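You operate a simulated robot arm through the tools that you are given. There is no shell and no other tool. Be economical: measure what you need, move in short steps, check, and stop when the job is done.

You run a simulated two-armed robot. Do the job below in one go: nothing can be reset, and whatever is moved stays where it is left.

JOB
Take the brown leads carton and put it on the blue spill tray. Put the yellow-banded beaker on the top of the side bench away on the worktop before the pump bottles. Take the folded yellow wipe and put it on the top of the batch bench. Put the orange pad on the top of the side bench. Fetch the orange seal ring and set it on the orange rework tray. Fetch the grey-banded beaker and set it in the small white tray. Open the side bench door, put the carton marked seals on the top of the long bench away on the shelf behind the side bench door and shut the door again. Open the cure box lid. The order is free. Set down upright: brown leads carton, yellow-banded beaker, carton marked seals.

Only the result counts: the job must be done as asked and must still hold three seconds after the hand-in. Knocking over, shifting, dropping, spilling or breaking anything else fails it. A push-on lid holds only when it is set on centred and level and pressed home; a screw cap is set on level and turned clockwise until tight.

ROBOT AND FRAMES
Two 7-joint arms with fingered hands on one trunk, on a base that drives. Base frame: it is fixed to the floor where the robot stands at the start and does not move with it; the origin is under the middle of the robot, x ahead of it, y to its left, z up; the surface under the hand at the start is at about z = 900. Units: mm, rad, N and s.
The left shoulder is at the start at [70, 165, 1193], the right one opposite. With the tool pointing down near the work surface each hand reaches from about 460 to 960 mm from the robot's upright axis, wherever it stands, measured 20 degrees to its own side. Places, roughly: blue spill tray (31x18x3 cm) [800, -300, 900]; brown leads carton [750, 0, 1000]; carton marked seals [750, 2500, 1000]; cure box lid [-5300, 3400, 1000]; folded yellow wipe (6x8x2 cm) [900, 300, 900]; grey-banded beaker [750, 2000, 1000]; orange pad (6x8x4 cm) [900, 500, 1200]; orange rework tray [-3000, 2750, 1000]; orange seal ring (7x7x2 cm) [900, 1300, 600]; shelf behind the side bench door [600, -1200, 500]; side bench door [400, -1200, 500]; small white tray (20x13x4 cm) [-1600, 2400, 900]; top of the batch bench (16x24 cm) [-3040, -40, 900]; top of the side bench [700, -600, 900]; worktop before the pump bottles [-1900, -1800, 900]; yellow-banded beaker [500, -250, 1000]. Payload 4.1 kg a hand.
The tool frame of a hand sits at the grasp point between the pads (the TCP): z along the fingers, y along the line on which they close. The tips reach 32 mm beyond it. The gripper opens to 108 mm. The gripper's body begins 38 mm behind the TCP. The gripper is a hand of 4 fingers: y runs from the thumb to the fingers, the wrist lies at [-16, -108, -186] in the tool frame.
Orientation is that of the tool frame in the base frame, as a unit quaternion [w, x, y, z]. With the fingers straight down and the wrist toward the robot, the tool's x, y and z point along [0, 1, 0], [1, 0, 0] and [0, 0, -1] of the base frame.

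CONTROLS
- The arms move only by the tool apply_moves. It takes "left_rows", "right_rows" or both (then of equal length, played together; a hand with none holds still); each is text: rows parted by semicolons, each of 6 numbers parted by spaces: the turn, a rotation vector about the tool's x, y, z in rad, then the shift along the tool's x, y, z in mm. In form: ax ay az dx dy dz; .... A call has 1 to 10 rows; each row shifts and turns the commanded pose from where the row before left it, along the tool's axes as they then stand. A row lasts 0.2 s, in which the tool goes at most 50 mm and 0.15 rad; a call with a longer step from one row to the next is refused whole. A pose out of reach is approached as far as the arm can. The call stops where the force on the tool passes 40 N (or 10 N more than at its start, if that is more) or the arm is blocked; 0.2 s more then pass. In this call time passes only in rows, and 0.2 s behind the last. The reply holds the time, the measured pose of the TCP, the force on the tool along the base axes, the opening and the grip force, in the units named above and with some noise, with the torque about the TCP (base axes, N m) and any sound that the robot's microphone picked up.
- Cameras (640 x 400 px; columns grow to the right, rows downward): "scene" is now at [135.8, -33.5, 1436]; the picture's right is [-0.37, -0.93, -0.00], its down [-0.42, 0.16, -0.89] and it looks along [0.83, -0.33, -0.45] (base axes); focal length 214 px, centre (320, 200). "left" rides on the left gripper at [-64, -93, -132] in its tool frame; the picture's right is [-0.80, -0.28, 0.53], its down [0.55, -0.71, 0.45] and it looks along [0.25, 0.65, 0.72] (tool axes); focal length 247 px, centre (320, 200). "right" rides on the right gripper at [64, -93, -131] in its tool frame; the picture's right is [-0.80, 0.28, -0.53], its down [-0.55, -0.71, 0.45] and it looks along [-0.25, 0.65, 0.72] (tool axes); focal length 247 px, centre (320, 200).
- get_image(camera): a new picture of that camera. It takes no simulated time.
- move_column(by): slides the trunk up (or, below 0, down) by that many mm; the arms and the scene camera ride with it, the base frame stays. It gives what a move gives, with no picture.
- base_move(legs): drives the robot by 1 to 6 legs, each [ahead, left, turn to the left] in mm, mm and rad, along the robot's own axes; the way and the turn of a leg run together, so that a leg with both is an arc; at most 1500 mm and 3.142 rad a leg. The arms and the cameras ride along, it lands a little off, and it stops where it bumps. It gives what a move gives.
- curl_fingers(index, middle, ring, thumb_bend, hand): sets how far each is bent, from 0 (flat) to 100 (curled in); at 30 the hand is open as for a grip, at 70 the pads meet at the TCP. One left out holds its place. A second passes; each finger stops where it meets its share of the squeeze, and holds until it gets a number again. It is the only way to open and close the hand. It gives what a move gives, with no picture; readings hold the bend of each and the force on the fingers (four entries, about 0 where the hand has none), thumb and palm.
- turn_head(pan, tilt): turns the head with the scene camera to pan (to the left, within 1.501 rad either way) and tilt (down, from -0.506 to 1.204), counted from straight ahead of the robot. It gives what a move gives.
- pixel_to_xyz(camera, pixels): for up to 12 pixels [column, row] of the newest picture of that camera ("zoom" is the newest enlarged one), the place [x, y, z] in the base frame of the surface seen there, good to about 3 mm. It takes no simulated time.
- zoom(camera, box): a new picture of the part [left, top, right, bottom] of that camera's present view, enlarged. It takes no simulated time.
- job_done(): hands the job in; it is judged then, once.

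Go step by step. Measure first, check grasps and placings, and put right what went wrong. The budget is 329 turns and 226 pictures, counting those below and the enlarged ones. Unless the task says otherwise, let go and move clear before handing in.

The tools are called after "Emit:" by a JSON object that holds its "name" and its "arguments". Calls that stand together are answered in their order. apply_moves: Moves the arms, as the interface text tells. Its arguments: {"type":"object","properties":{"left_rows":{"type":"string"},"right_rows":{"type":"string"}},"required":[]} The other tools are called the same way: move_column (by) slides the trunk up or down; curl_fingers (index, middle, ring, thumb_bend, hand) moves the fingers one by one; base_move (legs) drives the base; turn_head (pan, tilt) turns the head that bears the scene camera; get_image (camera) takes a picture; pixel_to_xyz (camera, pixels) gives the place of the surface under pixels of a picture; zoom (camera, box) takes an enlarged picture of a part of a camera's view; job_done () hands the job in.

At the start:

```text
time: 0.0
left_position: [668.0, -84.6, 1489.4]
left_tool_rot: [0.0, 0.707, 0.707, 0.0]
left_contact_force: [-0.5, -0.3, 0.1]
left_ft_torque: [0.0, 0.01, 0.0]
left_gripper_width: 107.6
left_grasp_force: 0.0
left_shape: jaw
left_bend: [30.0, 30.0, 30.0, 30.0]
left_finger forces: [0.0, 0.0, 0.0, 0.0, 0.1, 0.0]
right_position: [472.4, -480.6, 1493.8]
right_tool_rot: [0.0, 0.707, 0.707, 0.0]
right_contact_force: [-0.5, -0.2, 0.2]
right_ft_torque: [0.04, -0.03, -0.05]
right_gripper_width: 107.7
right_grasp_force: 0.1
right_shape: jaw
right_bend: [30.0, 30.0, 30.0, 30.0]
right_finger forces: [0.0, 0.0, 0.0, 0.0, 0.1, 0.0]
trunk travel left (down, up): [-700.0, 240.0]
robot x, y, heading: [1.4, 1.0, 0.001]
head pan, tilt: [-0.374, 0.466]
```

scene: 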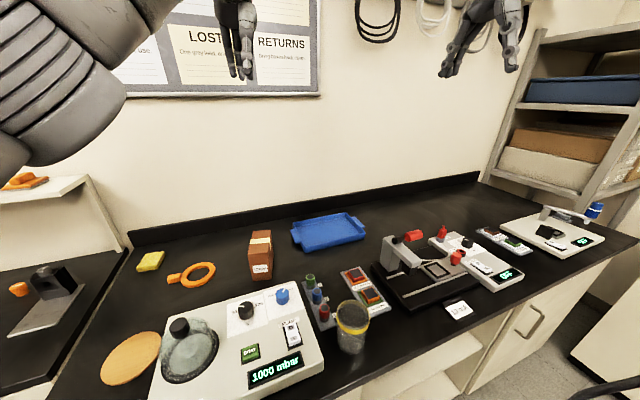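
right: 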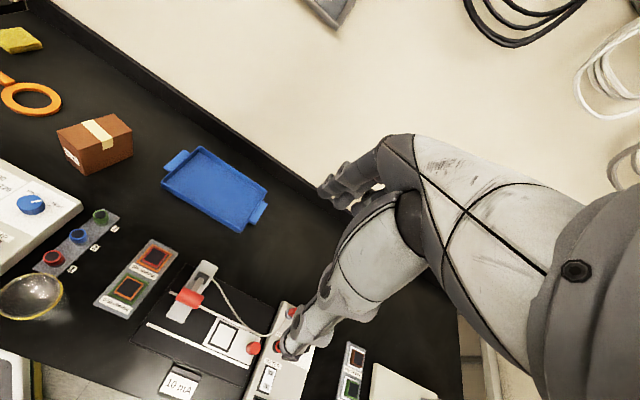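
left: 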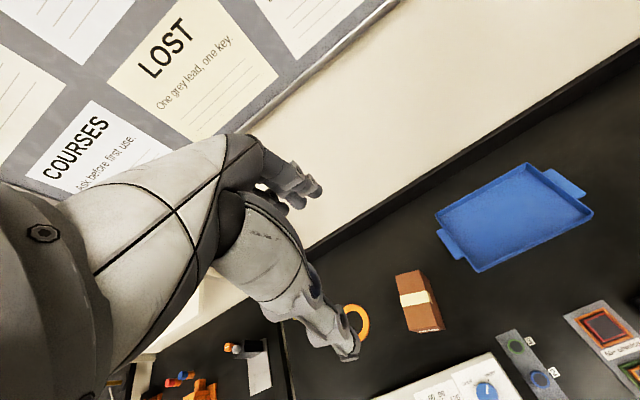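

The scene shows the brown carton near (261,256), the yellow-banded beaker near (352,325), the blue tray near (328,231), and the yellow wipe near (150,261). I'll measure these first.

Emit:
{"name": "get_image", "arguments": {"camera": "scene"}}

Emit:
{"name": "pixel_to_xyz", "arguments": {"camera": "scene", "pixels": [[261, 237], [262, 265], [250, 280], [272, 276], [328, 235], [352, 310], [352, 345], [150, 261], [197, 274], [20, 182], [300, 220], [355, 238]]}}

Emit:
{"name": "zoom", "arguments": {"camera": "scene", "box": [220, 210, 420, 370]}}

```text
222 pictures are left
```

scene: 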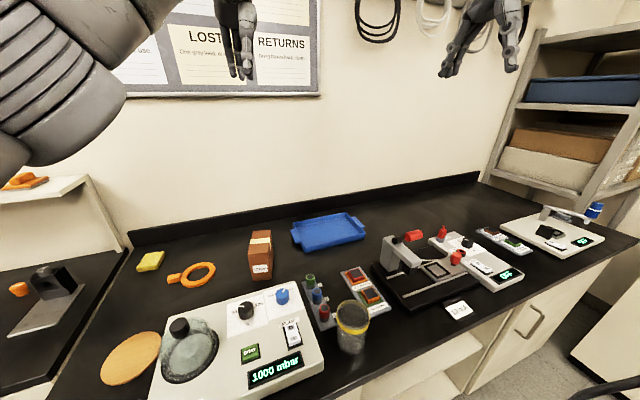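

```text
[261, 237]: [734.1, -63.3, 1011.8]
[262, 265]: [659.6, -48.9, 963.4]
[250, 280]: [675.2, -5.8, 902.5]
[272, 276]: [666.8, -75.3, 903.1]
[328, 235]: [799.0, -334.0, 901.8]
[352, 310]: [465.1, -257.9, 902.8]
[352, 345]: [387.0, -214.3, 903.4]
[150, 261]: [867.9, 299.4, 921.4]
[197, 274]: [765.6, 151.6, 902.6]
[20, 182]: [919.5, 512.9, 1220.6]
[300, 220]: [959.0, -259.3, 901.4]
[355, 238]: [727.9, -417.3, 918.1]
```

```text
2.50 times, centred on (320, 290) of scene
```

zoom: 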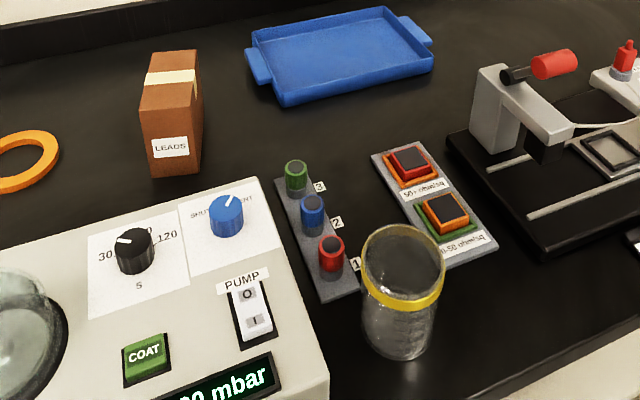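

The carton stands with its base near z=902 and top near 1011. I'll measure its corners and the beaker band more closely in the zoom picture.

Emit:
{"name": "pixel_to_xyz", "arguments": {"camera": "zoom", "pixels": [[148, 85], [192, 85], [153, 55], [196, 55], [150, 172], [198, 165], [368, 290], [434, 290], [400, 304], [366, 240], [260, 60], [420, 75]]}}

Emit:
{"name": "turn_head", "arguments": {"pan": 0.4, "tilt": 0.6}}

Emit:
{"name": "get_image", "arguments": {"camera": "scene"}}

Emit:
{"name": "turn_head", "arguments": {"pan": -1.2, "tilt": 0.6}}

Emit:
{"name": "get_image", "arguments": {"camera": "scene"}}

```text
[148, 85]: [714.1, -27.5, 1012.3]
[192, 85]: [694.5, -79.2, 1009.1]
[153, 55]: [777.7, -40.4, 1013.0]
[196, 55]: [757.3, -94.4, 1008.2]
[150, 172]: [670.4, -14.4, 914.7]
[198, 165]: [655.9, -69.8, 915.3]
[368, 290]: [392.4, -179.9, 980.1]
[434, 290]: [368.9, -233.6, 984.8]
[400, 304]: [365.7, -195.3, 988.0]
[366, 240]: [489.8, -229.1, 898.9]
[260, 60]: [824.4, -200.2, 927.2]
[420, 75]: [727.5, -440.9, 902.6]
```

```text
time: 1.1
left_position: [668.5, -83.8, 1490.1]
left_tool_rot: [0.0, 0.705, 0.709, 0.001]
left_contact_force: [1.4, -0.5, 0.5]
left_ft_torque: [-0.01, 0.0, 0.03]
left_gripper_width: 107.7
left_grasp_force: 0.0
left_shape: jaw
left_bend: [30.0, 30.0, 30.0, 30.0]
left_finger forces: [0.1, 0.0, 0.0, 0.1, 0.0, 0.0]
right_position: [472.0, -480.2, 1494.4]
right_tool_rot: [0.0, 0.707, 0.708, 0.001]
right_contact_force: [0.0, 1.2, 0.7]
right_ft_torque: [0.0, 0.0, 0.0]
right_gripper_width: 107.8
right_grasp_force: 0.1
right_shape: jaw
right_bend: [30.0, 30.0, 30.0, 30.0]
right_finger forces: [0.0, 0.0, 0.0, 0.1, 0.0, 0.0]
trunk travel left (down, up): [-700.0, 240.0]
robot x, y, heading: [2.0, -2.6, 0.001]
head pan, tilt: [0.4, 0.6]
```

```text
220 pictures are left
```

scene: 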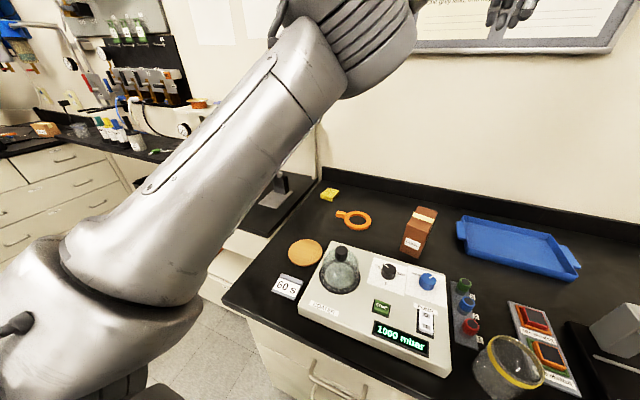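

```text
time: 2.8
left_position: [667.6, -84.4, 1490.4]
left_tool_rot: [0.0, 0.707, 0.708, 0.0]
left_contact_force: [-0.2, -0.1, -0.7]
left_ft_torque: [0.01, 0.03, -0.02]
left_gripper_width: 107.5
left_grasp_force: 0.1
left_shape: jaw
left_bend: [30.0, 30.0, 30.0, 30.0]
left_finger forces: [0.0, 0.0, 0.0, 0.1, 0.0, 0.0]
right_position: [472.8, -479.7, 1492.8]
right_tool_rot: [-0.001, 0.707, 0.708, 0.0]
right_contact_force: [0.4, 0.6, -0.5]
right_ft_torque: [-0.03, -0.02, -0.04]
right_gripper_width: 107.5
right_grasp_force: 0.0
right_shape: jaw
right_bend: [30.0, 30.0, 30.0, 30.0]
right_finger forces: [0.0, 0.1, 0.0, 0.0, 0.2, 0.0]
trunk travel left (down, up): [-700.0, 240.0]
robot x, y, heading: [-2.1, -1.7, 0.002]
head pan, tilt: [-1.201, 0.6]
```

```text
219 pictures are left
```

scene: 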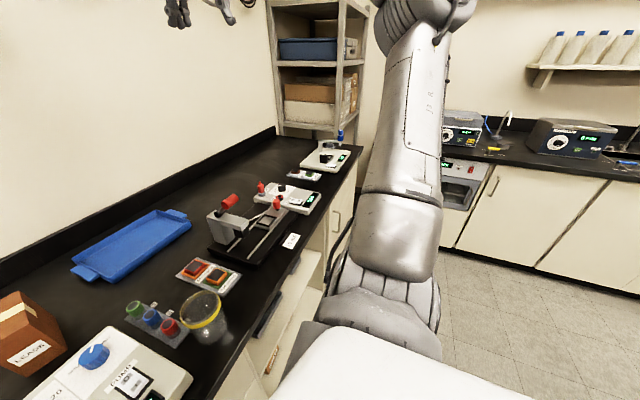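

I need the carton's exact footprint, so I'll face it and zoom in.

Emit:
{"name": "turn_head", "arguments": {"pan": -0.2, "tilt": 0.65}}

Emit:
{"name": "zoom", "arguments": {"camera": "scene", "box": [200, 120, 440, 270]}}

Emit:
{"name": "zoom", "arguments": {"camera": "scene", "box": [260, 230, 480, 380]}}

```text
time: 4.1
left_position: [668.4, -84.0, 1491.1]
left_tool_rot: [0.0, 0.706, 0.708, -0.001]
left_contact_force: [0.3, -0.1, 0.0]
left_ft_torque: [-0.03, 0.03, -0.01]
left_gripper_width: 107.8
left_grasp_force: 0.1
left_shape: jaw
left_bend: [30.0, 30.0, 30.0, 30.0]
left_finger forces: [0.0, 0.1, 0.1, 0.1, 0.1, 0.1]
right_position: [472.4, -480.2, 1493.5]
right_tool_rot: [0.0, 0.707, 0.707, 0.0]
right_contact_force: [0.1, 0.4, -0.8]
right_ft_torque: [0.02, 0.03, -0.03]
right_gripper_width: 107.7
right_grasp_force: 0.1
right_shape: jaw
right_bend: [30.0, 30.0, 30.0, 30.0]
right_finger forces: [0.0, 0.0, 0.1, 0.1, 0.1, 0.0]
trunk travel left (down, up): [-700.0, 240.0]
robot x, y, heading: [-0.7, 0.4, -0.0]
head pan, tilt: [-0.201, 0.649]
```

```text
2.67 times, centred on (320, 195) of scene
```

zoom: 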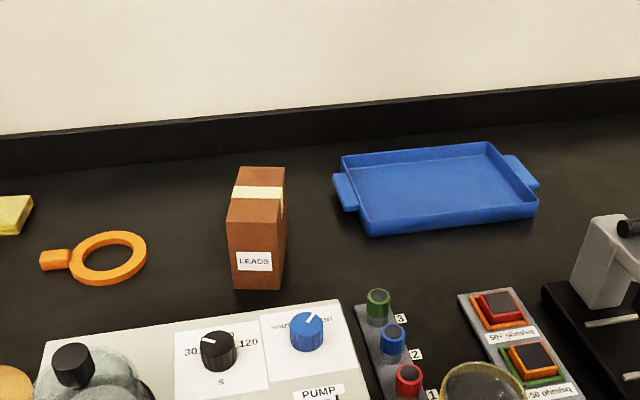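

```text
2.67 times, centred on (370, 305) of scene
```

zoom: 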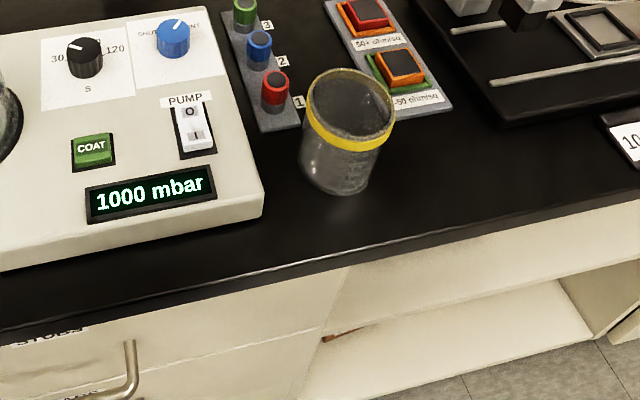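

Now I'll measure the beaker band in this zoom, and the carton and tray corners in the full picture.

Emit:
{"name": "get_image", "arguments": {"camera": "scene"}}

Emit:
{"name": "pixel_to_xyz", "arguments": {"camera": "zoom", "pixels": [[309, 118], [345, 145], [385, 140], [350, 72], [332, 192], [250, 215], [290, 128], [420, 110], [340, 225], [400, 250]]}}

Emit:
{"name": "pixel_to_xyz", "arguments": {"camera": "scene", "pixels": [[285.7, 203], [303.5, 203], [289.5, 184], [306, 184], [288, 227], [303, 227], [332, 177], [339, 203], [382, 175], [399, 198], [306, 188], [335, 200]]}}

```text
216 pictures are left
```

scene: 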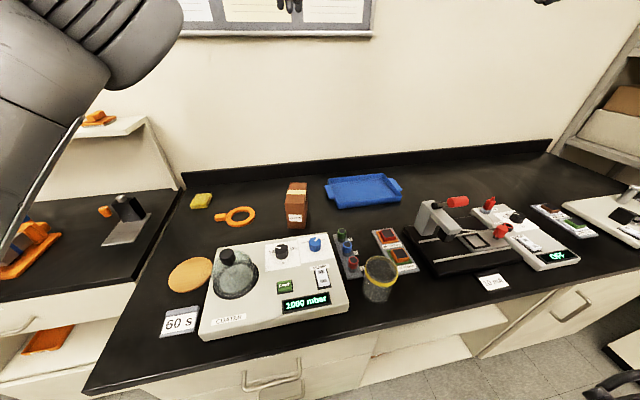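

```text
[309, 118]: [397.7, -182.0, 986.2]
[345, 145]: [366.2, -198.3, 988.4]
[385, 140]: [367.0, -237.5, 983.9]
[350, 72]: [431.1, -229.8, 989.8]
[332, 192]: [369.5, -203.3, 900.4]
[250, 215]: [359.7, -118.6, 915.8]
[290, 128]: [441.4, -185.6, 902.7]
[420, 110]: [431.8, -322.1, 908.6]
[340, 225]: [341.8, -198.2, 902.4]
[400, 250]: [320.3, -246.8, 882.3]
```

```text
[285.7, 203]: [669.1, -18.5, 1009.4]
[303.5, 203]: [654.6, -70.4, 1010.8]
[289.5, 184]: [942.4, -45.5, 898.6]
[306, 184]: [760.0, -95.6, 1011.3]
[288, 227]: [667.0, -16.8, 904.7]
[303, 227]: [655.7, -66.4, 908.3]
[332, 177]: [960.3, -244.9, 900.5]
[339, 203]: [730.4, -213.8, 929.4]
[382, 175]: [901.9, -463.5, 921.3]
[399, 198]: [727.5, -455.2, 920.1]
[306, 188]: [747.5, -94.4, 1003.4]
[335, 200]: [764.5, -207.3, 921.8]
```

The carton's top centre is about (714,-57,1010), it is 54 mm wide, and its width axis runs along (0.26,0.965). The beaker is at about (398,-216) with a radius of about 36. I'll move the left hand aside and yaw the right hand to match the carton.

Emit:
{"name": "apply_moves", "arguments": {"left_rows": "0 0 0 42 -12 0;0 0 0 42 -12 0;0 0 0 42 -12 0;0 0 0 42 -12 0;0 0 0 42 -12 0;0 0 0 42 -12 0;0 0 0 42 -12 0;0 0 0 42 -12 0;0 0 0 42 -12 0;0 0 0 42 -12 0", "right_rows": "0 0 -0.131 0 0 0;0 0 -0.131 0 0 0;0 0 -0.131 0 0 0;0 0 -0.131 0 0 0;0 0 -0.131 0 0 0;0 0 -0.131 0 0 0;0 0 -0.131 0 0 0;0 0 -0.131 0 0 0;0 0 -0.131 0 0 0;0 0 -0.131 0 0 0"}}

```text
time: 6.3
left_position: [549.8, 336.7, 1488.9]
left_tool_rot: [0.001, 0.707, 0.707, -0.001]
left_contact_force: [-0.6, -1.2, -0.5]
left_ft_torque: [-0.06, 0.0, -0.03]
left_gripper_width: 107.6
left_grasp_force: 0.0
left_shape: jaw
left_bend: [30.0, 30.0, 30.0, 30.0]
left_finger forces: [0.1, 0.1, 0.1, 0.1, 0.0, 0.0]
right_position: [491.6, -447.5, 1477.1]
right_tool_rot: [0.004, 0.131, 0.991, -0.003]
right_contact_force: [-0.9, 0.4, 0.3]
right_ft_torque: [-0.04, 0.0, 0.03]
right_gripper_width: 107.9
right_grasp_force: 0.0
right_shape: jaw
right_bend: [30.0, 30.0, 30.0, 30.0]
right_finger forces: [0.0, 0.1, 0.0, 0.1, 0.0, 0.0]
right hand out of reach, approached as far as the arm can: row 9, 10
trunk travel left (down, up): [-700.0, 240.0]
robot x, y, heading: [0.4, 2.2, 0.0]
head pan, tilt: [-0.201, 0.649]
```

Now I'll translate the right hand toward a point above the carton.

Emit:
{"name": "apply_moves", "arguments": {"right_rows": "0 0 0 -10 40 20;0 0 0 -10 40 20;0 0 0 -10 40 20;0 0 0 -10 40 20;0 0 0 -10 40 20;0 0 0 -10 40 20;0 0 0 -10 40 20;0 0 0 -10 40 20;0 0 0 -10 40 20;0 0 0 -10 40 20"}}

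Emit:
{"name": "get_image", "arguments": {"camera": "scene"}}

```text
time: 8.5
left_position: [549.2, 331.6, 1489.2]
left_tool_rot: [0.0, 0.706, 0.708, 0.001]
left_contact_force: [-0.7, 0.3, 0.1]
left_ft_torque: [0.0, -0.01, -0.05]
left_gripper_width: 107.8
left_grasp_force: 0.0
left_shape: jaw
left_bend: [30.0, 30.0, 30.0, 30.0]
left_finger forces: [0.1, 0.1, 0.1, 0.1, 0.0, 0.0]
right_position: [595.1, -232.0, 1337.1]
right_tool_rot: [0.001, 0.13, 0.992, 0.0]
right_contact_force: [-0.4, 0.2, -0.9]
right_ft_torque: [-0.03, 0.0, -0.01]
right_gripper_width: 108.0
right_grasp_force: 0.0
right_shape: jaw
right_bend: [30.0, 30.0, 30.0, 30.0]
right_finger forces: [0.0, 0.1, 0.0, 0.0, 0.0, 0.0]
right hand out of reach, approached as far as the arm can: row 6, 7, 8, 9, 10
trunk travel left (down, up): [-700.0, 240.0]
robot x, y, heading: [1.3, -3.3, 0.003]
head pan, tilt: [-0.201, 0.649]
```

```text
215 pictures are left
```

scene: 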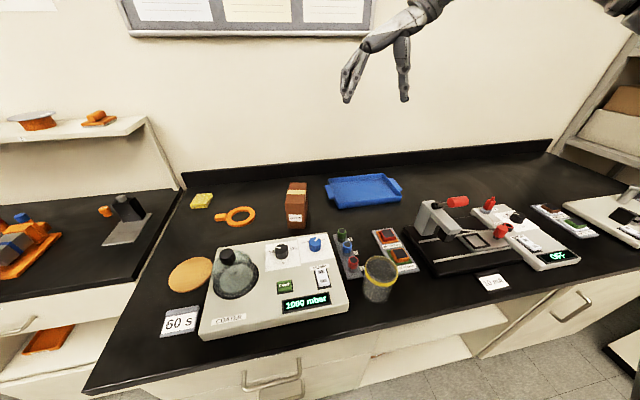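

The reach limit appears only up high, so I'll descend now and see how the pose follows.

Emit:
{"name": "apply_moves", "arguments": {"right_rows": "0 0 0 0 0 40;0 0 0 0 0 40;0 0 0 0 0 40"}}

```text
time: 9.3
left_position: [549.6, 333.1, 1488.9]
left_tool_rot: [-0.001, 0.707, 0.708, -0.001]
left_contact_force: [-0.4, 0.1, 0.5]
left_ft_torque: [-0.02, 0.0, 0.02]
left_gripper_width: 107.6
left_grasp_force: 0.2
left_shape: jaw
left_bend: [30.0, 30.0, 30.0, 30.0]
left_finger forces: [0.1, 0.0, 0.0, 0.1, 0.1, 0.0]
right_position: [596.1, -233.2, 1215.9]
right_tool_rot: [0.0, 0.13, 0.992, 0.0]
right_contact_force: [0.2, -1.0, 0.7]
right_ft_torque: [0.0, 0.0, -0.04]
right_gripper_width: 107.7
right_grasp_force: 0.0
right_shape: jaw
right_bend: [30.0, 30.0, 30.0, 30.0]
right_finger forces: [0.0, 0.0, 0.0, 0.0, 0.0, 0.1]
trunk travel left (down, up): [-700.0, 240.0]
robot x, y, heading: [-0.0, -1.4, 0.001]
head pan, tilt: [-0.201, 0.649]
```

Emit:
{"name": "apply_moves", "arguments": {"right_rows": "0 0 0 -11.3 33.4 15;0 0 0 -11.3 33.4 15;0 0 0 -11.3 33.4 15;0 0 0 -11.3 33.4 15;0 0 0 -11.3 33.4 15;0 0 0 -11.3 33.4 15"}}

Emit:
{"name": "get_image", "arguments": {"camera": "right"}}

Emit:
{"name": "get_image", "arguments": {"camera": "scene"}}

```text
time: 10.7
left_position: [547.4, 334.2, 1490.2]
left_tool_rot: [0.0, 0.706, 0.708, 0.001]
left_contact_force: [0.3, 0.6, 0.0]
left_ft_torque: [0.01, 0.01, -0.01]
left_gripper_width: 107.8
left_grasp_force: 0.2
left_shape: jaw
left_bend: [30.0, 30.0, 30.0, 30.0]
left_finger forces: [0.1, 0.1, 0.0, 0.1, 0.0, 0.1]
right_position: [576.5, -151.5, 1145.5]
right_tool_rot: [0.001, 0.13, 0.992, 0.0]
right_contact_force: [0.0, 0.2, 0.0]
right_ft_torque: [0.0, 0.04, 0.0]
right_gripper_width: 107.6
right_grasp_force: 0.0
right_shape: jaw
right_bend: [30.0, 30.0, 30.0, 30.0]
right_finger forces: [0.1, 0.0, 0.0, 0.1, 0.0, 0.1]
right hand out of reach, approached as far as the arm can: row 2, 3, 4, 5, 6
trunk travel left (down, up): [-700.0, 240.0]
robot x, y, heading: [-1.6, -0.4, -0.0]
head pan, tilt: [-0.201, 0.649]
```

```text
214 pictures are left
```

right: 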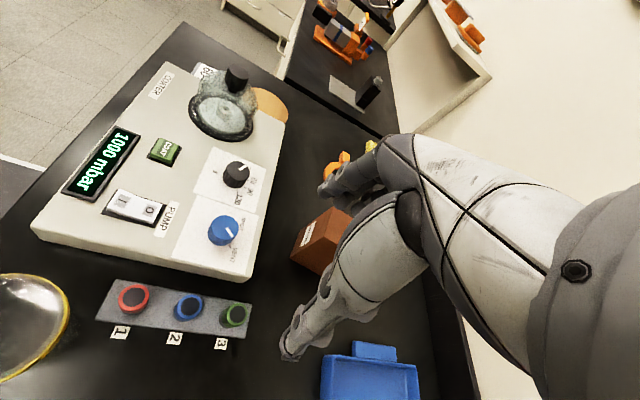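

```text
213 pictures are left
```

scene: 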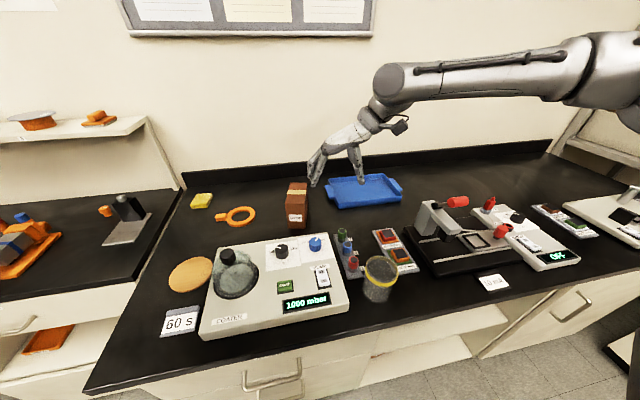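

The right arm is twisted to its limit here, since the carton sits left of its comfort zone. Turning the base left 0.4 rad eases the wrist, so I'll raise the hand a little first and then turn.

Emit:
{"name": "base_move", "arguments": {"legs": [[0, 0, 0.4]]}}

```text
time: 12.3
left_position: [369.9, 524.1, 1489.6]
left_tool_rot: [0.001, 0.548, 0.836, 0.0]
left_contact_force: [0.9, 0.3, -0.4]
left_ft_torque: [0.0, -0.03, 0.0]
left_gripper_width: 107.8
left_grasp_force: 0.1
left_shape: jaw
left_bend: [30.0, 30.0, 30.0, 30.0]
left_finger forces: [0.1, 0.0, 0.0, 0.0, 0.1, 0.0]
right_position: [591.4, 90.1, 1145.5]
right_tool_rot: [0.0, -0.074, 0.997, 0.0]
right_contact_force: [0.2, 0.8, 0.6]
right_ft_torque: [-0.01, -0.01, -0.01]
right_gripper_width: 107.7
right_grasp_force: 0.0
right_shape: jaw
right_bend: [30.0, 30.0, 30.0, 30.0]
right_finger forces: [0.0, 0.1, 0.0, 0.0, 0.0, 0.0]
trunk travel left (down, up): [-700.0, 240.0]
robot x, y, heading: [1.7, 1.2, 0.408]
head pan, tilt: [-0.201, 0.649]
```

Emit:
{"name": "apply_moves", "arguments": {"right_rows": "0 0 0.137 0 0 0;0 0 0.137 0 0 0;0 0 0.136 0 0 0;0 0 0 -31.4 -22 0;0 0 0 -31.4 -22 0;0 0 0 -31.4 -22 0;0 0 0 -31.4 -22 0;0 0 0 -31.4 -22 0"}}

Emit:
{"name": "get_image", "arguments": {"camera": "right"}}

```text
time: 14.1
left_position: [371.5, 523.1, 1489.9]
left_tool_rot: [0.0, 0.548, 0.836, -0.002]
left_contact_force: [0.7, -1.2, 0.5]
left_ft_torque: [0.0, 0.04, 0.03]
left_gripper_width: 107.5
left_grasp_force: 0.0
left_shape: jaw
left_bend: [30.0, 30.0, 30.0, 30.0]
left_finger forces: [0.0, 0.0, 0.0, 0.0, 0.0, 0.1]
right_position: [715.1, -56.6, 1144.7]
right_tool_rot: [0.001, 0.13, 0.992, 0.0]
right_contact_force: [-0.2, -0.6, -0.3]
right_ft_torque: [0.02, 0.0, 0.01]
right_gripper_width: 107.8
right_grasp_force: 0.0
right_shape: jaw
right_bend: [30.0, 30.0, 30.0, 30.0]
right_finger forces: [0.0, 0.0, 0.0, 0.1, 0.0, 0.0]
trunk travel left (down, up): [-700.0, 240.0]
robot x, y, heading: [-2.8, 2.4, 0.411]
head pan, tilt: [-0.201, 0.649]
```

```text
212 pictures are left
```

right: 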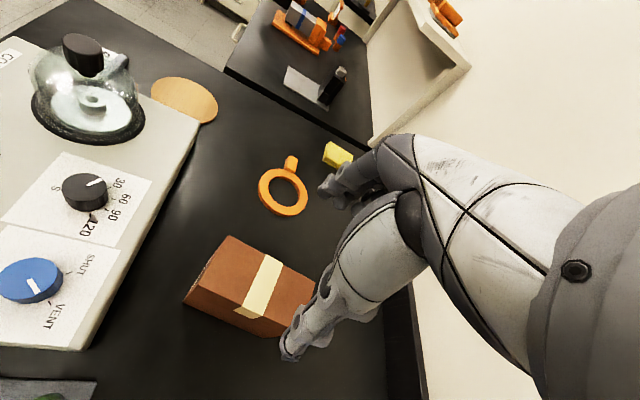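

The hand is above the carton. I'll check its position from the wrist camera using the top corners (230,237), (185,300), (318,280) and the tape at (262,285).

Emit:
{"name": "pixel_to_xyz", "arguments": {"camera": "right", "pixels": [[231, 240], [187, 300], [310, 277], [262, 285], [270, 330], [240, 270]]}}

```text
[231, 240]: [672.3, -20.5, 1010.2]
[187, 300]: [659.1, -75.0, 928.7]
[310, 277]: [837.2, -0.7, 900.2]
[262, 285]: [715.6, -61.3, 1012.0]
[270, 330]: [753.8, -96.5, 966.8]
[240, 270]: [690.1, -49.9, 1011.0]
```

Emit:
{"name": "apply_moves", "arguments": {"right_rows": "0 0 0 0 0 40;0 0 0 0 0 40;0 0 0 0 0 40;0 0 0 0 0 37"}}

Emit:
{"name": "curl_fingers", "arguments": {"hand": "right", "index": 70, "middle": 70, "ring": 70, "thumb_bend": 70}}

Emit:
{"name": "get_image", "arguments": {"camera": "right"}}

```text
time: 15.1
left_position: [372.0, 524.0, 1488.6]
left_tool_rot: [-0.001, 0.548, 0.836, -0.001]
left_contact_force: [-0.4, 0.2, 0.2]
left_ft_torque: [-0.01, 0.0, 0.03]
left_gripper_width: 107.7
left_grasp_force: 0.1
left_shape: jaw
left_bend: [30.0, 30.0, 30.0, 30.0]
left_finger forces: [0.1, 0.1, 0.0, 0.1, 0.0, 0.0]
right_position: [714.2, -58.5, 988.8]
right_tool_rot: [0.001, 0.131, 0.991, 0.0]
right_contact_force: [0.2, 0.0, -0.6]
right_ft_torque: [-0.01, 0.0, 0.03]
right_gripper_width: 107.8
right_grasp_force: 0.0
right_shape: jaw
right_bend: [30.0, 30.0, 30.0, 30.0]
right_finger forces: [0.0, 0.0, 0.0, 0.1, 0.1, 0.0]
right hand out of reach, approached as far as the arm can: row 4
trunk travel left (down, up): [-700.0, 240.0]
robot x, y, heading: [-1.4, 0.5, 0.41]
head pan, tilt: [-0.201, 0.649]
```

```text
time: 16.1
left_position: [369.8, 524.5, 1489.3]
left_tool_rot: [0.001, 0.549, 0.836, 0.0]
left_contact_force: [-0.1, 0.1, 0.3]
left_ft_torque: [0.0, -0.01, -0.02]
left_gripper_width: 107.8
left_grasp_force: 0.1
left_shape: jaw
left_bend: [30.0, 30.0, 30.0, 30.0]
left_finger forces: [0.0, 0.0, 0.0, 0.0, 0.0, 0.0]
right_position: [713.4, -58.0, 990.1]
right_tool_rot: [0.001, 0.131, 0.991, 0.001]
right_contact_force: [0.0, 2.2, 2.4]
right_ft_torque: [0.29, -0.14, 0.03]
right_gripper_width: 58.0
right_grasp_force: 24.3
right_shape: fingers
right_bend: [55.0, 55.0, 54.0, 51.0]
right_finger forces: [9.1, 7.9, 8.5, 0.0, 24.0, 0.0]
trunk travel left (down, up): [-700.0, 240.0]
robot x, y, heading: [-1.2, -1.5, 0.411]
head pan, tilt: [-0.201, 0.649]
```

```text
211 pictures are left
```

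right: 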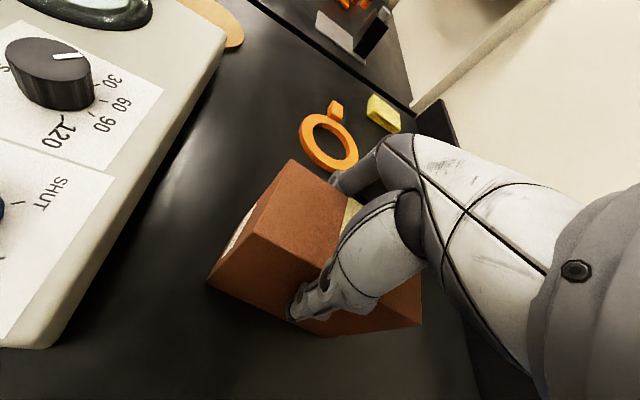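

The carton is gripped (58 mm, 24 N). I'll lift 100 mm and turn the base back to heading 0, which brings it near the tray.

Emit:
{"name": "apply_moves", "arguments": {"right_rows": "0 0 0 0 0 -25;0 0 0 0 0 -25;0 0 0 0 0 -25;0 0 0 0 0 -25"}}

Emit:
{"name": "base_move", "arguments": {"legs": [[0, 0, -0.41]]}}

Emit:
{"name": "get_image", "arguments": {"camera": "scene"}}

Emit:
{"name": "get_image", "arguments": {"camera": "right"}}

```text
time: 17.1
left_position: [370.0, 523.1, 1489.5]
left_tool_rot: [0.0, 0.548, 0.836, 0.0]
left_contact_force: [0.2, -0.1, 0.4]
left_ft_torque: [0.0, -0.06, -0.01]
left_gripper_width: 107.6
left_grasp_force: 0.1
left_shape: jaw
left_bend: [30.0, 30.0, 30.0, 30.0]
left_finger forces: [0.0, 0.1, 0.0, 0.0, 0.1, 0.0]
right_position: [712.4, -57.6, 1091.1]
right_tool_rot: [0.001, 0.13, 0.992, 0.0]
right_contact_force: [-0.1, -0.5, -3.7]
right_ft_torque: [0.03, -0.01, -0.01]
right_gripper_width: 58.1
right_grasp_force: 23.8
right_shape: fingers
right_bend: [55.0, 55.0, 54.0, 51.0]
right_finger forces: [8.6, 7.3, 7.9, 0.0, 23.7, 0.1]
trunk travel left (down, up): [-700.0, 240.0]
robot x, y, heading: [0.0, 0.6, 0.411]
head pan, tilt: [-0.201, 0.649]
```

```text
time: 18.7
left_position: [549.8, 332.7, 1490.2]
left_tool_rot: [0.0, 0.708, 0.706, -0.001]
left_contact_force: [0.4, 0.7, -1.2]
left_ft_torque: [-0.04, 0.01, -0.01]
left_gripper_width: 107.8
left_grasp_force: 0.0
left_shape: jaw
left_bend: [30.0, 30.0, 30.0, 30.0]
left_finger forces: [0.1, 0.0, 0.1, 0.0, 0.1, 0.1]
right_position: [630.5, -338.5, 1090.8]
right_tool_rot: [0.0, 0.33, 0.944, 0.0]
right_contact_force: [-0.7, -0.6, -3.2]
right_ft_torque: [-0.01, 0.0, -0.03]
right_gripper_width: 57.9
right_grasp_force: 23.4
right_shape: fingers
right_bend: [55.0, 55.0, 54.0, 51.0]
right_finger forces: [8.6, 7.4, 8.0, 0.0, 23.6, 0.0]
trunk travel left (down, up): [-700.0, 240.0]
robot x, y, heading: [4.6, 1.7, -0.002]
head pan, tilt: [-0.201, 0.649]
```

```text
210 pictures are left
```

scene: 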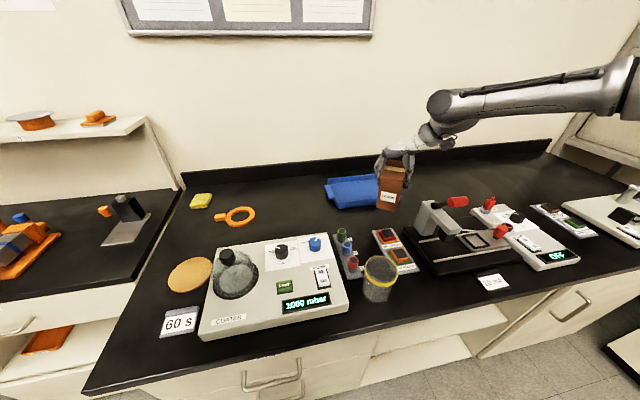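

```text
209 pictures are left
```

right: 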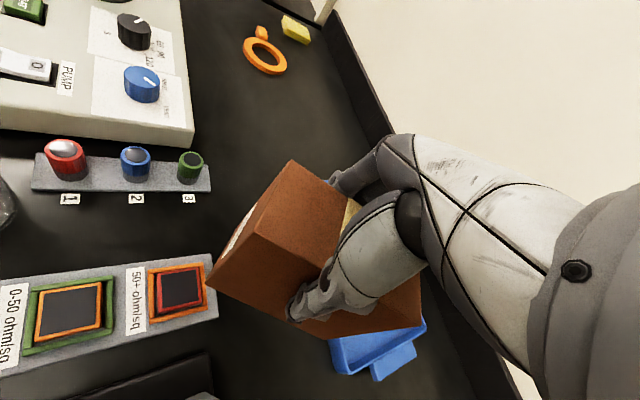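

I'll yaw to align the carton's long side with the tray and move over the tray centre (812,-335).

Emit:
{"name": "apply_moves", "arguments": {"right_rows": "0 0 0.14 0 0 0;0 0 0.14 0 0 0;0 0 0.14 0 0 0;0 0 0.14 0 0 0;0 0 0.14 0 0 0;0 0 0 -6.3 35.7 0;0 0 0 -6.3 35.7 0;0 0 0 -6.3 35.7 0;0 0 0 -6.3 35.7 0;0 0 0 -6.3 35.7 0"}}

Emit:
{"name": "zoom", "arguments": {"camera": "scene", "box": [300, 120, 460, 220]}}

```text
time: 20.9
left_position: [551.0, 332.9, 1490.3]
left_tool_rot: [-0.002, 0.707, 0.707, -0.001]
left_contact_force: [0.2, 0.1, -0.1]
left_ft_torque: [0.01, 0.0, -0.02]
left_gripper_width: 107.6
left_grasp_force: 0.0
left_shape: jaw
left_bend: [30.0, 30.0, 30.0, 30.0]
left_finger forces: [0.0, 0.0, 0.0, 0.0, 0.0, 0.0]
right_position: [724.4, -349.9, 1105.4]
right_tool_rot: [0.001, 0.633, 0.774, 0.0]
right_contact_force: [0.2, -0.2, -2.5]
right_ft_torque: [0.01, 0.0, 0.02]
right_gripper_width: 58.2
right_grasp_force: 23.2
right_shape: fingers
right_bend: [56.0, 56.0, 54.0, 51.0]
right_finger forces: [8.5, 7.1, 7.7, 0.0, 23.2, 0.0]
right hand out of reach, approached as far as the arm can: row 8, 9, 10
trunk travel left (down, up): [-700.0, 240.0]
robot x, y, heading: [-1.5, 0.5, -0.004]
head pan, tilt: [-0.201, 0.649]
```

```text
4.00 times, centred on (380, 170) of scene
```

zoom: 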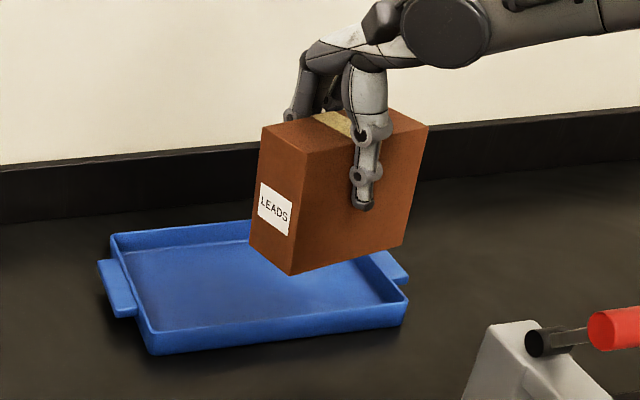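

The reach ran out at this height, so I'll descend 40 mm and try again.

Emit:
{"name": "apply_moves", "arguments": {"right_rows": "0 0 0 0 0 40;0 0 0 3 30 0;0 0 0 3 30 0;0 0 0 3 29 0"}}

```text
time: 21.9
left_position: [550.0, 331.2, 1488.5]
left_tool_rot: [0.0, 0.707, 0.708, -0.001]
left_contact_force: [-0.2, -0.8, 0.5]
left_ft_torque: [-0.01, 0.0, 0.02]
left_gripper_width: 107.6
left_grasp_force: 0.1
left_shape: jaw
left_bend: [30.0, 30.0, 30.0, 30.0]
left_finger forces: [0.0, 0.1, 0.0, 0.1, 0.0, 0.0]
right_position: [717.8, -347.6, 1086.5]
right_tool_rot: [0.001, 0.633, 0.774, 0.001]
right_contact_force: [0.2, 1.1, -3.6]
right_ft_torque: [0.02, 0.0, 0.0]
right_gripper_width: 57.7
right_grasp_force: 22.7
right_shape: fingers
right_bend: [56.0, 56.0, 54.0, 51.0]
right_finger forces: [8.4, 7.2, 7.6, 0.1, 23.2, 0.1]
right hand out of reach, approached as far as the arm can: row 1, 2, 3, 4
trunk travel left (down, up): [-700.0, 240.0]
robot x, y, heading: [1.9, -2.3, -0.002]
head pan, tilt: [-0.201, 0.649]
```

It looks like a joint limit from the yaw, so I'll unwind it by 0.7 rad and then move ahead.

Emit:
{"name": "apply_moves", "arguments": {"right_rows": "0 0 -0.14 0 0 0;0 0 -0.14 0 0 0;0 0 -0.14 0 0 0;0 0 -0.14 0 0 0;0 0 -0.14 0 0 0;0 0 0 -23 19 0;0 0 0 -23 19 0;0 0 0 -22 19 0"}}

```text
time: 23.7
left_position: [549.4, 331.9, 1489.4]
left_tool_rot: [0.0, 0.707, 0.707, -0.001]
left_contact_force: [-0.2, -0.5, -0.7]
left_ft_torque: [0.01, 0.03, -0.01]
left_gripper_width: 107.6
left_grasp_force: 0.1
left_shape: jaw
left_bend: [30.0, 30.0, 30.0, 30.0]
left_finger forces: [0.1, 0.0, 0.1, 0.0, 0.0, 0.0]
right_position: [687.9, -357.8, 1116.2]
right_tool_rot: [0.001, 0.331, 0.944, 0.0]
right_contact_force: [0.1, 0.6, -2.8]
right_ft_torque: [0.01, 0.02, 0.0]
right_gripper_width: 57.8
right_grasp_force: 23.6
right_shape: fingers
right_bend: [56.0, 56.0, 54.0, 51.0]
right_finger forces: [8.6, 7.0, 7.5, 0.0, 23.0, 0.0]
right hand out of reach, approached as far as the arm can: row 1, 2, 3, 4, 5, 6, 7, 8
trunk travel left (down, up): [-700.0, 240.0]
robot x, y, heading: [1.9, 0.9, -0.004]
head pan, tilt: [-0.201, 0.649]
```

Emit:
{"name": "turn_head", "arguments": {"pan": -0.7, "tilt": 0.4}}

Emit:
{"name": "get_image", "arguments": {"camera": "scene"}}

```text
time: 24.6
left_position: [548.8, 330.6, 1489.3]
left_tool_rot: [0.0, 0.708, 0.707, -0.001]
left_contact_force: [-0.7, 0.2, -0.8]
left_ft_torque: [0.01, -0.04, 0.0]
left_gripper_width: 107.6
left_grasp_force: 0.0
left_shape: jaw
left_bend: [30.0, 30.0, 30.0, 30.0]
left_finger forces: [0.0, 0.0, 0.0, 0.1, 0.1, 0.0]
right_position: [686.4, -357.8, 1116.7]
right_tool_rot: [0.002, 0.331, 0.944, 0.001]
right_contact_force: [0.7, 0.3, -3.3]
right_ft_torque: [0.03, 0.01, -0.03]
right_gripper_width: 57.8
right_grasp_force: 23.2
right_shape: fingers
right_bend: [56.0, 56.0, 54.0, 51.0]
right_finger forces: [8.5, 7.0, 7.7, 0.0, 23.0, 0.1]
trunk travel left (down, up): [-700.0, 240.0]
robot x, y, heading: [1.6, 1.3, -0.002]
head pan, tilt: [-0.7, 0.4]
```

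```text
207 pictures are left
```

scene: 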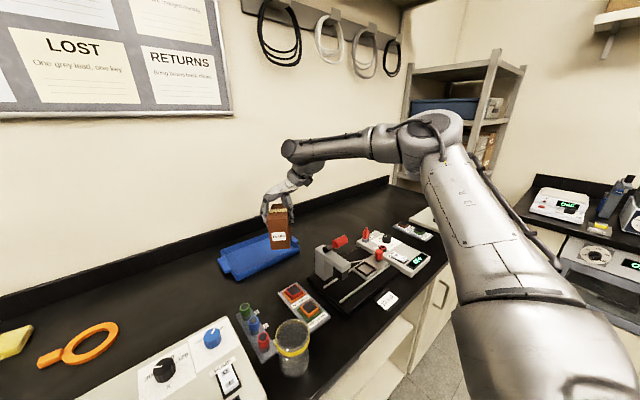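

The elbow is far out and the wrist is at its limit. I'll retract, yaw the hand to the radial direction (the natural reach posture), and then extend.

Emit:
{"name": "apply_moves", "arguments": {"right_rows": "0 0 0 35 -10 0;0 0 0 35 -10 0;0 0 0.15 0 0 0;0 0 0.15 0 0 0;0 0 0.15 0 0 0;0 0 0.15 0 0 0;0 0 0.15 0 0 0;0 0 0.15 0 0 0;0 0 0.15 0 0 0;0 0 0.15 0 0 0"}}

```text
time: 26.8
left_position: [549.3, 331.2, 1489.4]
left_tool_rot: [0.0, 0.707, 0.707, 0.0]
left_contact_force: [-0.1, 0.6, 0.2]
left_ft_torque: [0.02, -0.04, -0.01]
left_gripper_width: 107.6
left_grasp_force: 0.1
left_shape: jaw
left_bend: [30.0, 30.0, 30.0, 30.0]
left_finger forces: [0.1, 0.0, 0.0, 0.1, 0.0, 0.1]
right_position: [617.9, -331.3, 1117.1]
right_tool_rot: [0.001, 0.806, 0.592, 0.001]
right_contact_force: [-0.3, 0.1, -3.2]
right_ft_torque: [0.05, -0.04, 0.0]
right_gripper_width: 57.8
right_grasp_force: 23.3
right_shape: fingers
right_bend: [56.0, 56.0, 54.0, 51.0]
right_finger forces: [8.5, 6.9, 7.5, 0.1, 23.0, 0.0]
trunk travel left (down, up): [-700.0, 240.0]
robot x, y, heading: [0.8, 3.4, 0.0]
head pan, tilt: [-0.7, 0.4]
```

Emit:
{"name": "apply_moves", "arguments": {"right_rows": "0 0 0 10.8 37.2 0;0 0 0 10.8 37.2 0;0 0 0 10.8 37.2 0;0 0 0 10.8 37.2 0;0 0 0 10.8 37.2 0"}}

Emit:
{"name": "get_image", "arguments": {"camera": "scene"}}

```text
time: 28.0
left_position: [551.4, 331.1, 1489.6]
left_tool_rot: [0.0, 0.707, 0.707, -0.001]
left_contact_force: [-0.4, -0.2, 0.6]
left_ft_torque: [0.01, 0.01, 0.0]
left_gripper_width: 107.9
left_grasp_force: 0.1
left_shape: jaw
left_bend: [30.0, 30.0, 30.0, 30.0]
left_finger forces: [0.0, 0.1, 0.1, 0.1, 0.0, 0.0]
right_position: [723.9, -367.9, 1134.7]
right_tool_rot: [0.0, 0.805, 0.593, 0.0]
right_contact_force: [0.4, 0.0, -2.7]
right_ft_torque: [0.02, 0.01, 0.01]
right_gripper_width: 57.9
right_grasp_force: 23.1
right_shape: fingers
right_bend: [56.0, 56.0, 54.0, 51.0]
right_finger forces: [8.5, 7.0, 7.5, 0.0, 23.0, 0.0]
right hand out of reach, approached as far as the arm can: row 3, 4, 5
trunk travel left (down, up): [-700.0, 240.0]
robot x, y, heading: [2.6, 3.1, -0.003]
head pan, tilt: [-0.7, 0.4]
```

```text
206 pictures are left
```

scene: 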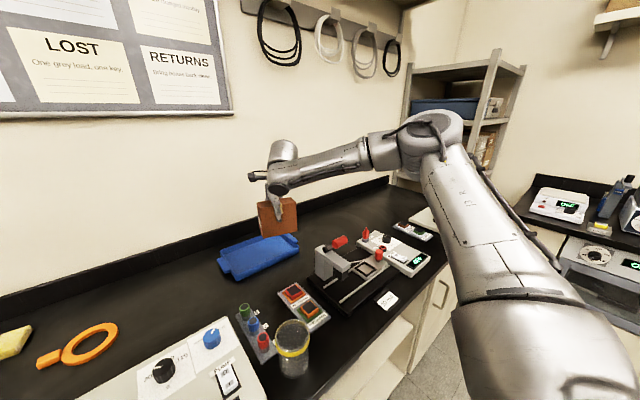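

The arm is stuck with the wrist too high relative to the shoulder. I'll retract, raise the trunk 150 mm and lower the hand by the same amount, then extend.

Emit:
{"name": "apply_moves", "arguments": {"right_rows": "0 0 0 0 -40 0;0 0 0 0 -40 0;0 0 0 0 -30 0"}}

Emit:
{"name": "move_column", "arguments": {"by": 170}}

Emit:
{"name": "apply_moves", "arguments": {"right_rows": "0 0 0 0 0 40;0 0 0 0 0 40;0 0 0 0 0 40;0 0 0 0 0 40;0 0 0 0 0 30"}}

Emit:
{"name": "apply_moves", "arguments": {"right_rows": "0 0 0 10.8 37.2 0;0 0 0 10.8 37.2 0;0 0 0 10.8 37.2 0;0 0 0 10.8 37.2 0"}}

Emit:
{"name": "get_image", "arguments": {"camera": "scene"}}

```text
time: 28.8
left_position: [548.1, 332.1, 1489.5]
left_tool_rot: [0.0, 0.707, 0.707, 0.0]
left_contact_force: [-0.2, 0.4, 0.4]
left_ft_torque: [-0.02, -0.03, 0.0]
left_gripper_width: 107.9
left_grasp_force: 0.0
left_shape: jaw
left_bend: [30.0, 30.0, 30.0, 30.0]
left_finger forces: [0.1, 0.0, 0.0, 0.0, 0.0, 0.1]
right_position: [617.4, -332.6, 1134.2]
right_tool_rot: [0.0, 0.805, 0.593, 0.002]
right_contact_force: [0.1, -0.6, -3.3]
right_ft_torque: [-0.01, -0.04, 0.01]
right_gripper_width: 57.8
right_grasp_force: 22.9
right_shape: fingers
right_bend: [56.0, 56.0, 55.0, 51.0]
right_finger forces: [8.7, 6.9, 7.5, 0.0, 22.9, 0.0]
trunk travel left (down, up): [-700.0, 240.0]
robot x, y, heading: [1.6, 3.7, 0.0]
head pan, tilt: [-0.7, 0.4]
```

```text
time: 30.8
left_position: [548.7, 331.7, 1660.0]
left_tool_rot: [0.0, 0.707, 0.707, 0.0]
left_contact_force: [0.4, -1.0, -0.4]
left_ft_torque: [0.0, -0.02, 0.04]
left_gripper_width: 107.7
left_grasp_force: 0.0
left_shape: jaw
left_bend: [30.0, 30.0, 30.0, 30.0]
left_finger forces: [0.0, 0.1, 0.0, 0.1, 0.0, 0.0]
right_position: [617.3, -332.4, 1303.2]
right_tool_rot: [0.0, 0.805, 0.593, 0.0]
right_contact_force: [-0.6, -0.7, -3.3]
right_ft_torque: [0.01, -0.07, 0.01]
right_gripper_width: 57.9
right_grasp_force: 23.4
right_shape: fingers
right_bend: [56.0, 56.0, 55.0, 51.0]
right_finger forces: [8.7, 7.0, 7.5, 0.0, 22.9, 0.1]
trunk travel left (down, up): [-870.0, 70.0]
robot x, y, heading: [-0.8, 1.6, -0.004]
head pan, tilt: [-0.7, 0.4]
```

```text
time: 31.9
left_position: [550.0, 331.5, 1659.9]
left_tool_rot: [0.0, 0.708, 0.707, 0.0]
left_contact_force: [0.4, -0.2, 0.1]
left_ft_torque: [0.03, -0.01, 0.01]
left_gripper_width: 107.9
left_grasp_force: 0.0
left_shape: jaw
left_bend: [30.0, 30.0, 30.0, 30.0]
left_finger forces: [0.0, 0.1, 0.0, 0.0, 0.0, 0.0]
right_position: [608.1, -340.8, 1121.9]
right_tool_rot: [0.0, 0.806, 0.592, 0.001]
right_contact_force: [0.4, 0.6, -2.9]
right_ft_torque: [-0.01, 0.0, 0.02]
right_gripper_width: 57.6
right_grasp_force: 22.0
right_shape: fingers
right_bend: [56.0, 56.0, 55.0, 51.0]
right_finger forces: [8.5, 6.7, 7.3, 0.0, 22.5, 0.0]
right hand out of reach, approached as far as the arm can: row 5
trunk travel left (down, up): [-870.0, 70.0]
robot x, y, heading: [0.7, -2.3, -0.001]
head pan, tilt: [-0.7, 0.4]
```

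```text
time: 33.0
left_position: [549.7, 331.5, 1659.2]
left_tool_rot: [0.0, 0.707, 0.707, 0.0]
left_contact_force: [-0.6, -0.8, -0.5]
left_ft_torque: [0.0, 0.02, -0.02]
left_gripper_width: 107.7
left_grasp_force: 0.1
left_shape: jaw
left_bend: [30.0, 30.0, 30.0, 30.0]
left_finger forces: [0.0, 0.0, 0.0, 0.1, 0.0, 0.1]
right_position: [685.4, -382.6, 1185.0]
right_tool_rot: [0.0, 0.805, 0.593, 0.0]
right_contact_force: [-0.1, -0.1, -3.5]
right_ft_torque: [0.0, 0.0, -0.01]
right_gripper_width: 57.7
right_grasp_force: 22.5
right_shape: fingers
right_bend: [56.0, 56.0, 55.0, 51.0]
right_finger forces: [8.5, 6.8, 7.3, 0.0, 22.5, 0.0]
right hand out of reach, approached as far as the arm can: row 1, 2, 3, 4
trunk travel left (down, up): [-870.0, 70.0]
robot x, y, heading: [0.5, 2.2, -0.003]
head pan, tilt: [-0.7, 0.4]
```

```text
205 pictures are left
```

scene: 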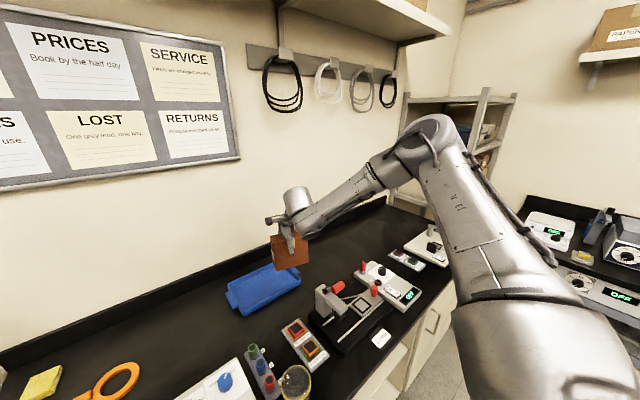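

Still limited: the redundant elbow is in a bad posture. I'll go back to the starting hand pose, which has a neutral arm posture, and approach again from there.

Emit:
{"name": "apply_moves", "arguments": {"right_rows": "0 0 0 -14 -16 -42;0 0 0 -14 -16 -42;0 0 0 -14 -16 -42;0 0 0 -14 -16 -42;0 0 0 -14 -16 -42;0 0 0 -14 -16 -42;0 0 0 -14 -16 -42;0 0 0 -14 -16 -42;0 0 0 -14 -16 -42;0 0 0 -14 -16 -42"}}

Emit:
{"name": "apply_moves", "arguments": {"right_rows": "0 0 -0.1 -14 -16 -42;0 0 -0.1 0 0 -20;0 0 -0.1 0 0 0"}}

Emit:
{"name": "get_image", "arguments": {"camera": "scene"}}

```text
time: 35.1
left_position: [546.9, 332.5, 1661.3]
left_tool_rot: [0.0, 0.707, 0.708, 0.0]
left_contact_force: [-0.1, 0.6, 0.5]
left_ft_torque: [0.01, -0.03, -0.06]
left_gripper_width: 107.5
left_grasp_force: 0.1
left_shape: jaw
left_bend: [30.0, 30.0, 30.0, 30.0]
left_finger forces: [0.0, 0.1, 0.0, 0.1, 0.0, 0.1]
right_position: [487.7, -468.2, 1606.3]
right_tool_rot: [0.0, 0.805, 0.593, 0.001]
right_contact_force: [-0.2, 1.1, -3.3]
right_ft_torque: [-0.02, -0.04, 0.0]
right_gripper_width: 57.5
right_grasp_force: 22.0
right_shape: fingers
right_bend: [57.0, 56.0, 55.0, 51.0]
right_finger forces: [8.2, 6.5, 7.2, 0.1, 21.9, 0.0]
trunk travel left (down, up): [-870.0, 70.0]
robot x, y, heading: [1.8, 1.6, -0.002]
head pan, tilt: [-0.7, 0.4]
```

```text
time: 36.0
left_position: [551.0, 331.3, 1658.7]
left_tool_rot: [0.0, 0.707, 0.707, 0.0]
left_contact_force: [0.1, 0.0, -0.9]
left_ft_torque: [0.01, 0.05, -0.01]
left_gripper_width: 107.6
left_grasp_force: 0.1
left_shape: jaw
left_bend: [30.0, 30.0, 30.0, 30.0]
left_finger forces: [0.0, 0.0, 0.0, 0.1, 0.0, 0.0]
right_position: [472.1, -479.1, 1667.4]
right_tool_rot: [0.0, 0.707, 0.707, 0.001]
right_contact_force: [0.1, -0.7, -2.8]
right_ft_torque: [0.03, -0.03, 0.02]
right_gripper_width: 57.8
right_grasp_force: 21.9
right_shape: fingers
right_bend: [57.0, 56.0, 55.0, 51.0]
right_finger forces: [8.4, 6.5, 7.2, 0.0, 21.9, 0.1]
trunk travel left (down, up): [-870.0, 70.0]
robot x, y, heading: [-1.5, 0.8, -0.0]
head pan, tilt: [-0.7, 0.4]
```

```text
204 pictures are left
```

scene: 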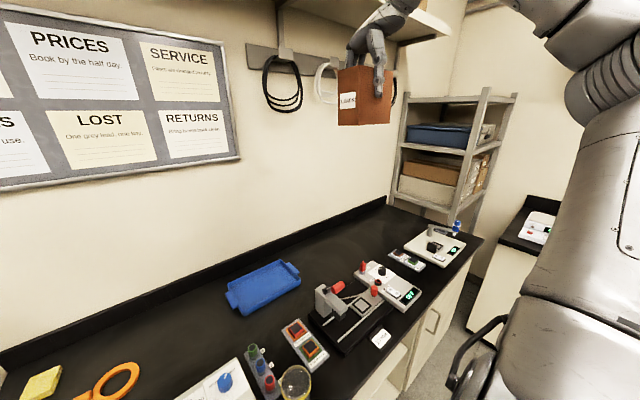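

The posture is neutral again. I'll lower the trunk back and approach the tray on a straight diagonal in the default orientation.

Emit:
{"name": "move_column", "arguments": {"by": -170}}

Emit:
{"name": "apply_moves", "arguments": {"right_rows": "0 0 0 13 31 30;0 0 0 13 31 30;0 0 0 13 31 30;0 0 0 13 31 30;0 0 0 13 31 30;0 0 0 13 31 30;0 0 0 13 31 30;0 0 0 13 31 30;0 0 0 13 31 30;0 0 0 13 31 30"}}

Emit:
{"name": "get_image", "arguments": {"camera": "scene"}}

```text
time: 37.9
left_position: [548.5, 331.8, 1490.3]
left_tool_rot: [0.0, 0.707, 0.707, 0.0]
left_contact_force: [0.0, 0.5, -0.8]
left_ft_torque: [0.0, 0.0, 0.0]
left_gripper_width: 107.7
left_grasp_force: 0.1
left_shape: jaw
left_bend: [30.0, 30.0, 30.0, 30.0]
left_finger forces: [0.0, 0.1, 0.0, 0.0, 0.0, 0.0]
right_position: [469.2, -478.1, 1497.5]
right_tool_rot: [0.001, 0.708, 0.706, 0.0]
right_contact_force: [-0.5, 0.8, -1.9]
right_ft_torque: [0.01, 0.0, -0.02]
right_gripper_width: 57.1
right_grasp_force: 22.0
right_shape: fingers
right_bend: [57.0, 56.0, 55.0, 51.0]
right_finger forces: [8.3, 6.4, 7.1, 0.1, 21.8, 0.0]
trunk travel left (down, up): [-700.0, 240.0]
robot x, y, heading: [-2.0, 0.5, 0.002]
head pan, tilt: [-0.7, 0.4]
```

```text
time: 40.1
left_position: [548.5, 330.7, 1489.0]
left_tool_rot: [0.0, 0.708, 0.707, 0.0]
left_contact_force: [-0.3, 0.2, 1.1]
left_ft_torque: [-0.02, -0.01, 0.0]
left_gripper_width: 107.9
left_grasp_force: 0.1
left_shape: jaw
left_bend: [30.0, 30.0, 30.0, 30.0]
left_finger forces: [0.0, 0.0, 0.0, 0.0, 0.0, 0.0]
right_position: [737.3, -360.0, 1196.5]
right_tool_rot: [0.0, 0.708, 0.706, 0.0]
right_contact_force: [-0.5, 0.5, -2.8]
right_ft_torque: [0.05, -0.04, -0.02]
right_gripper_width: 57.6
right_grasp_force: 21.6
right_shape: fingers
right_bend: [57.0, 56.0, 55.0, 51.0]
right_finger forces: [8.2, 6.3, 7.0, 0.1, 21.5, 0.1]
right hand out of reach, approached as far as the arm can: row 9, 10
trunk travel left (down, up): [-700.0, 240.0]
robot x, y, heading: [-2.6, -3.6, -0.002]
head pan, tilt: [-0.7, 0.4]
```

```text
203 pictures are left
```

scene: 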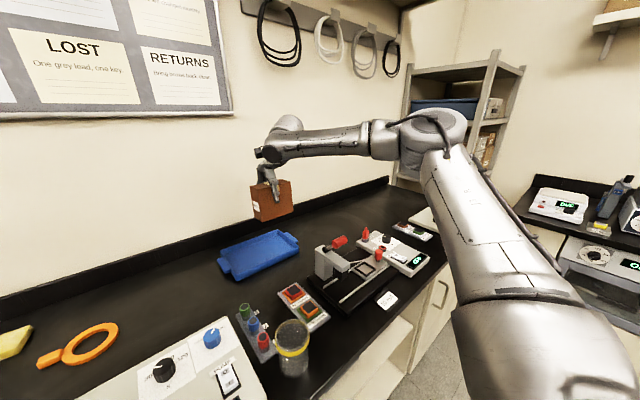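

I'll measure the elbow and forearm points to understand the limit.

Emit:
{"name": "pixel_to_xyz", "arguments": {"camera": "scene", "pixels": [[435, 130], [390, 140], [320, 145], [285, 125], [268, 150], [460, 200], [500, 270], [540, 350], [272, 185]]}}

```text
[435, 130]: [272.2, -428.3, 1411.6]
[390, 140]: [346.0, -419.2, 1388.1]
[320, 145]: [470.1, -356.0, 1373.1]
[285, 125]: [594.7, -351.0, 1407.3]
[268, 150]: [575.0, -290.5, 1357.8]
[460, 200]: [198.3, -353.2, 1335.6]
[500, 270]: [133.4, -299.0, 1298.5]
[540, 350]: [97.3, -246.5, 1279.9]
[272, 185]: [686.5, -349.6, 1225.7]
```

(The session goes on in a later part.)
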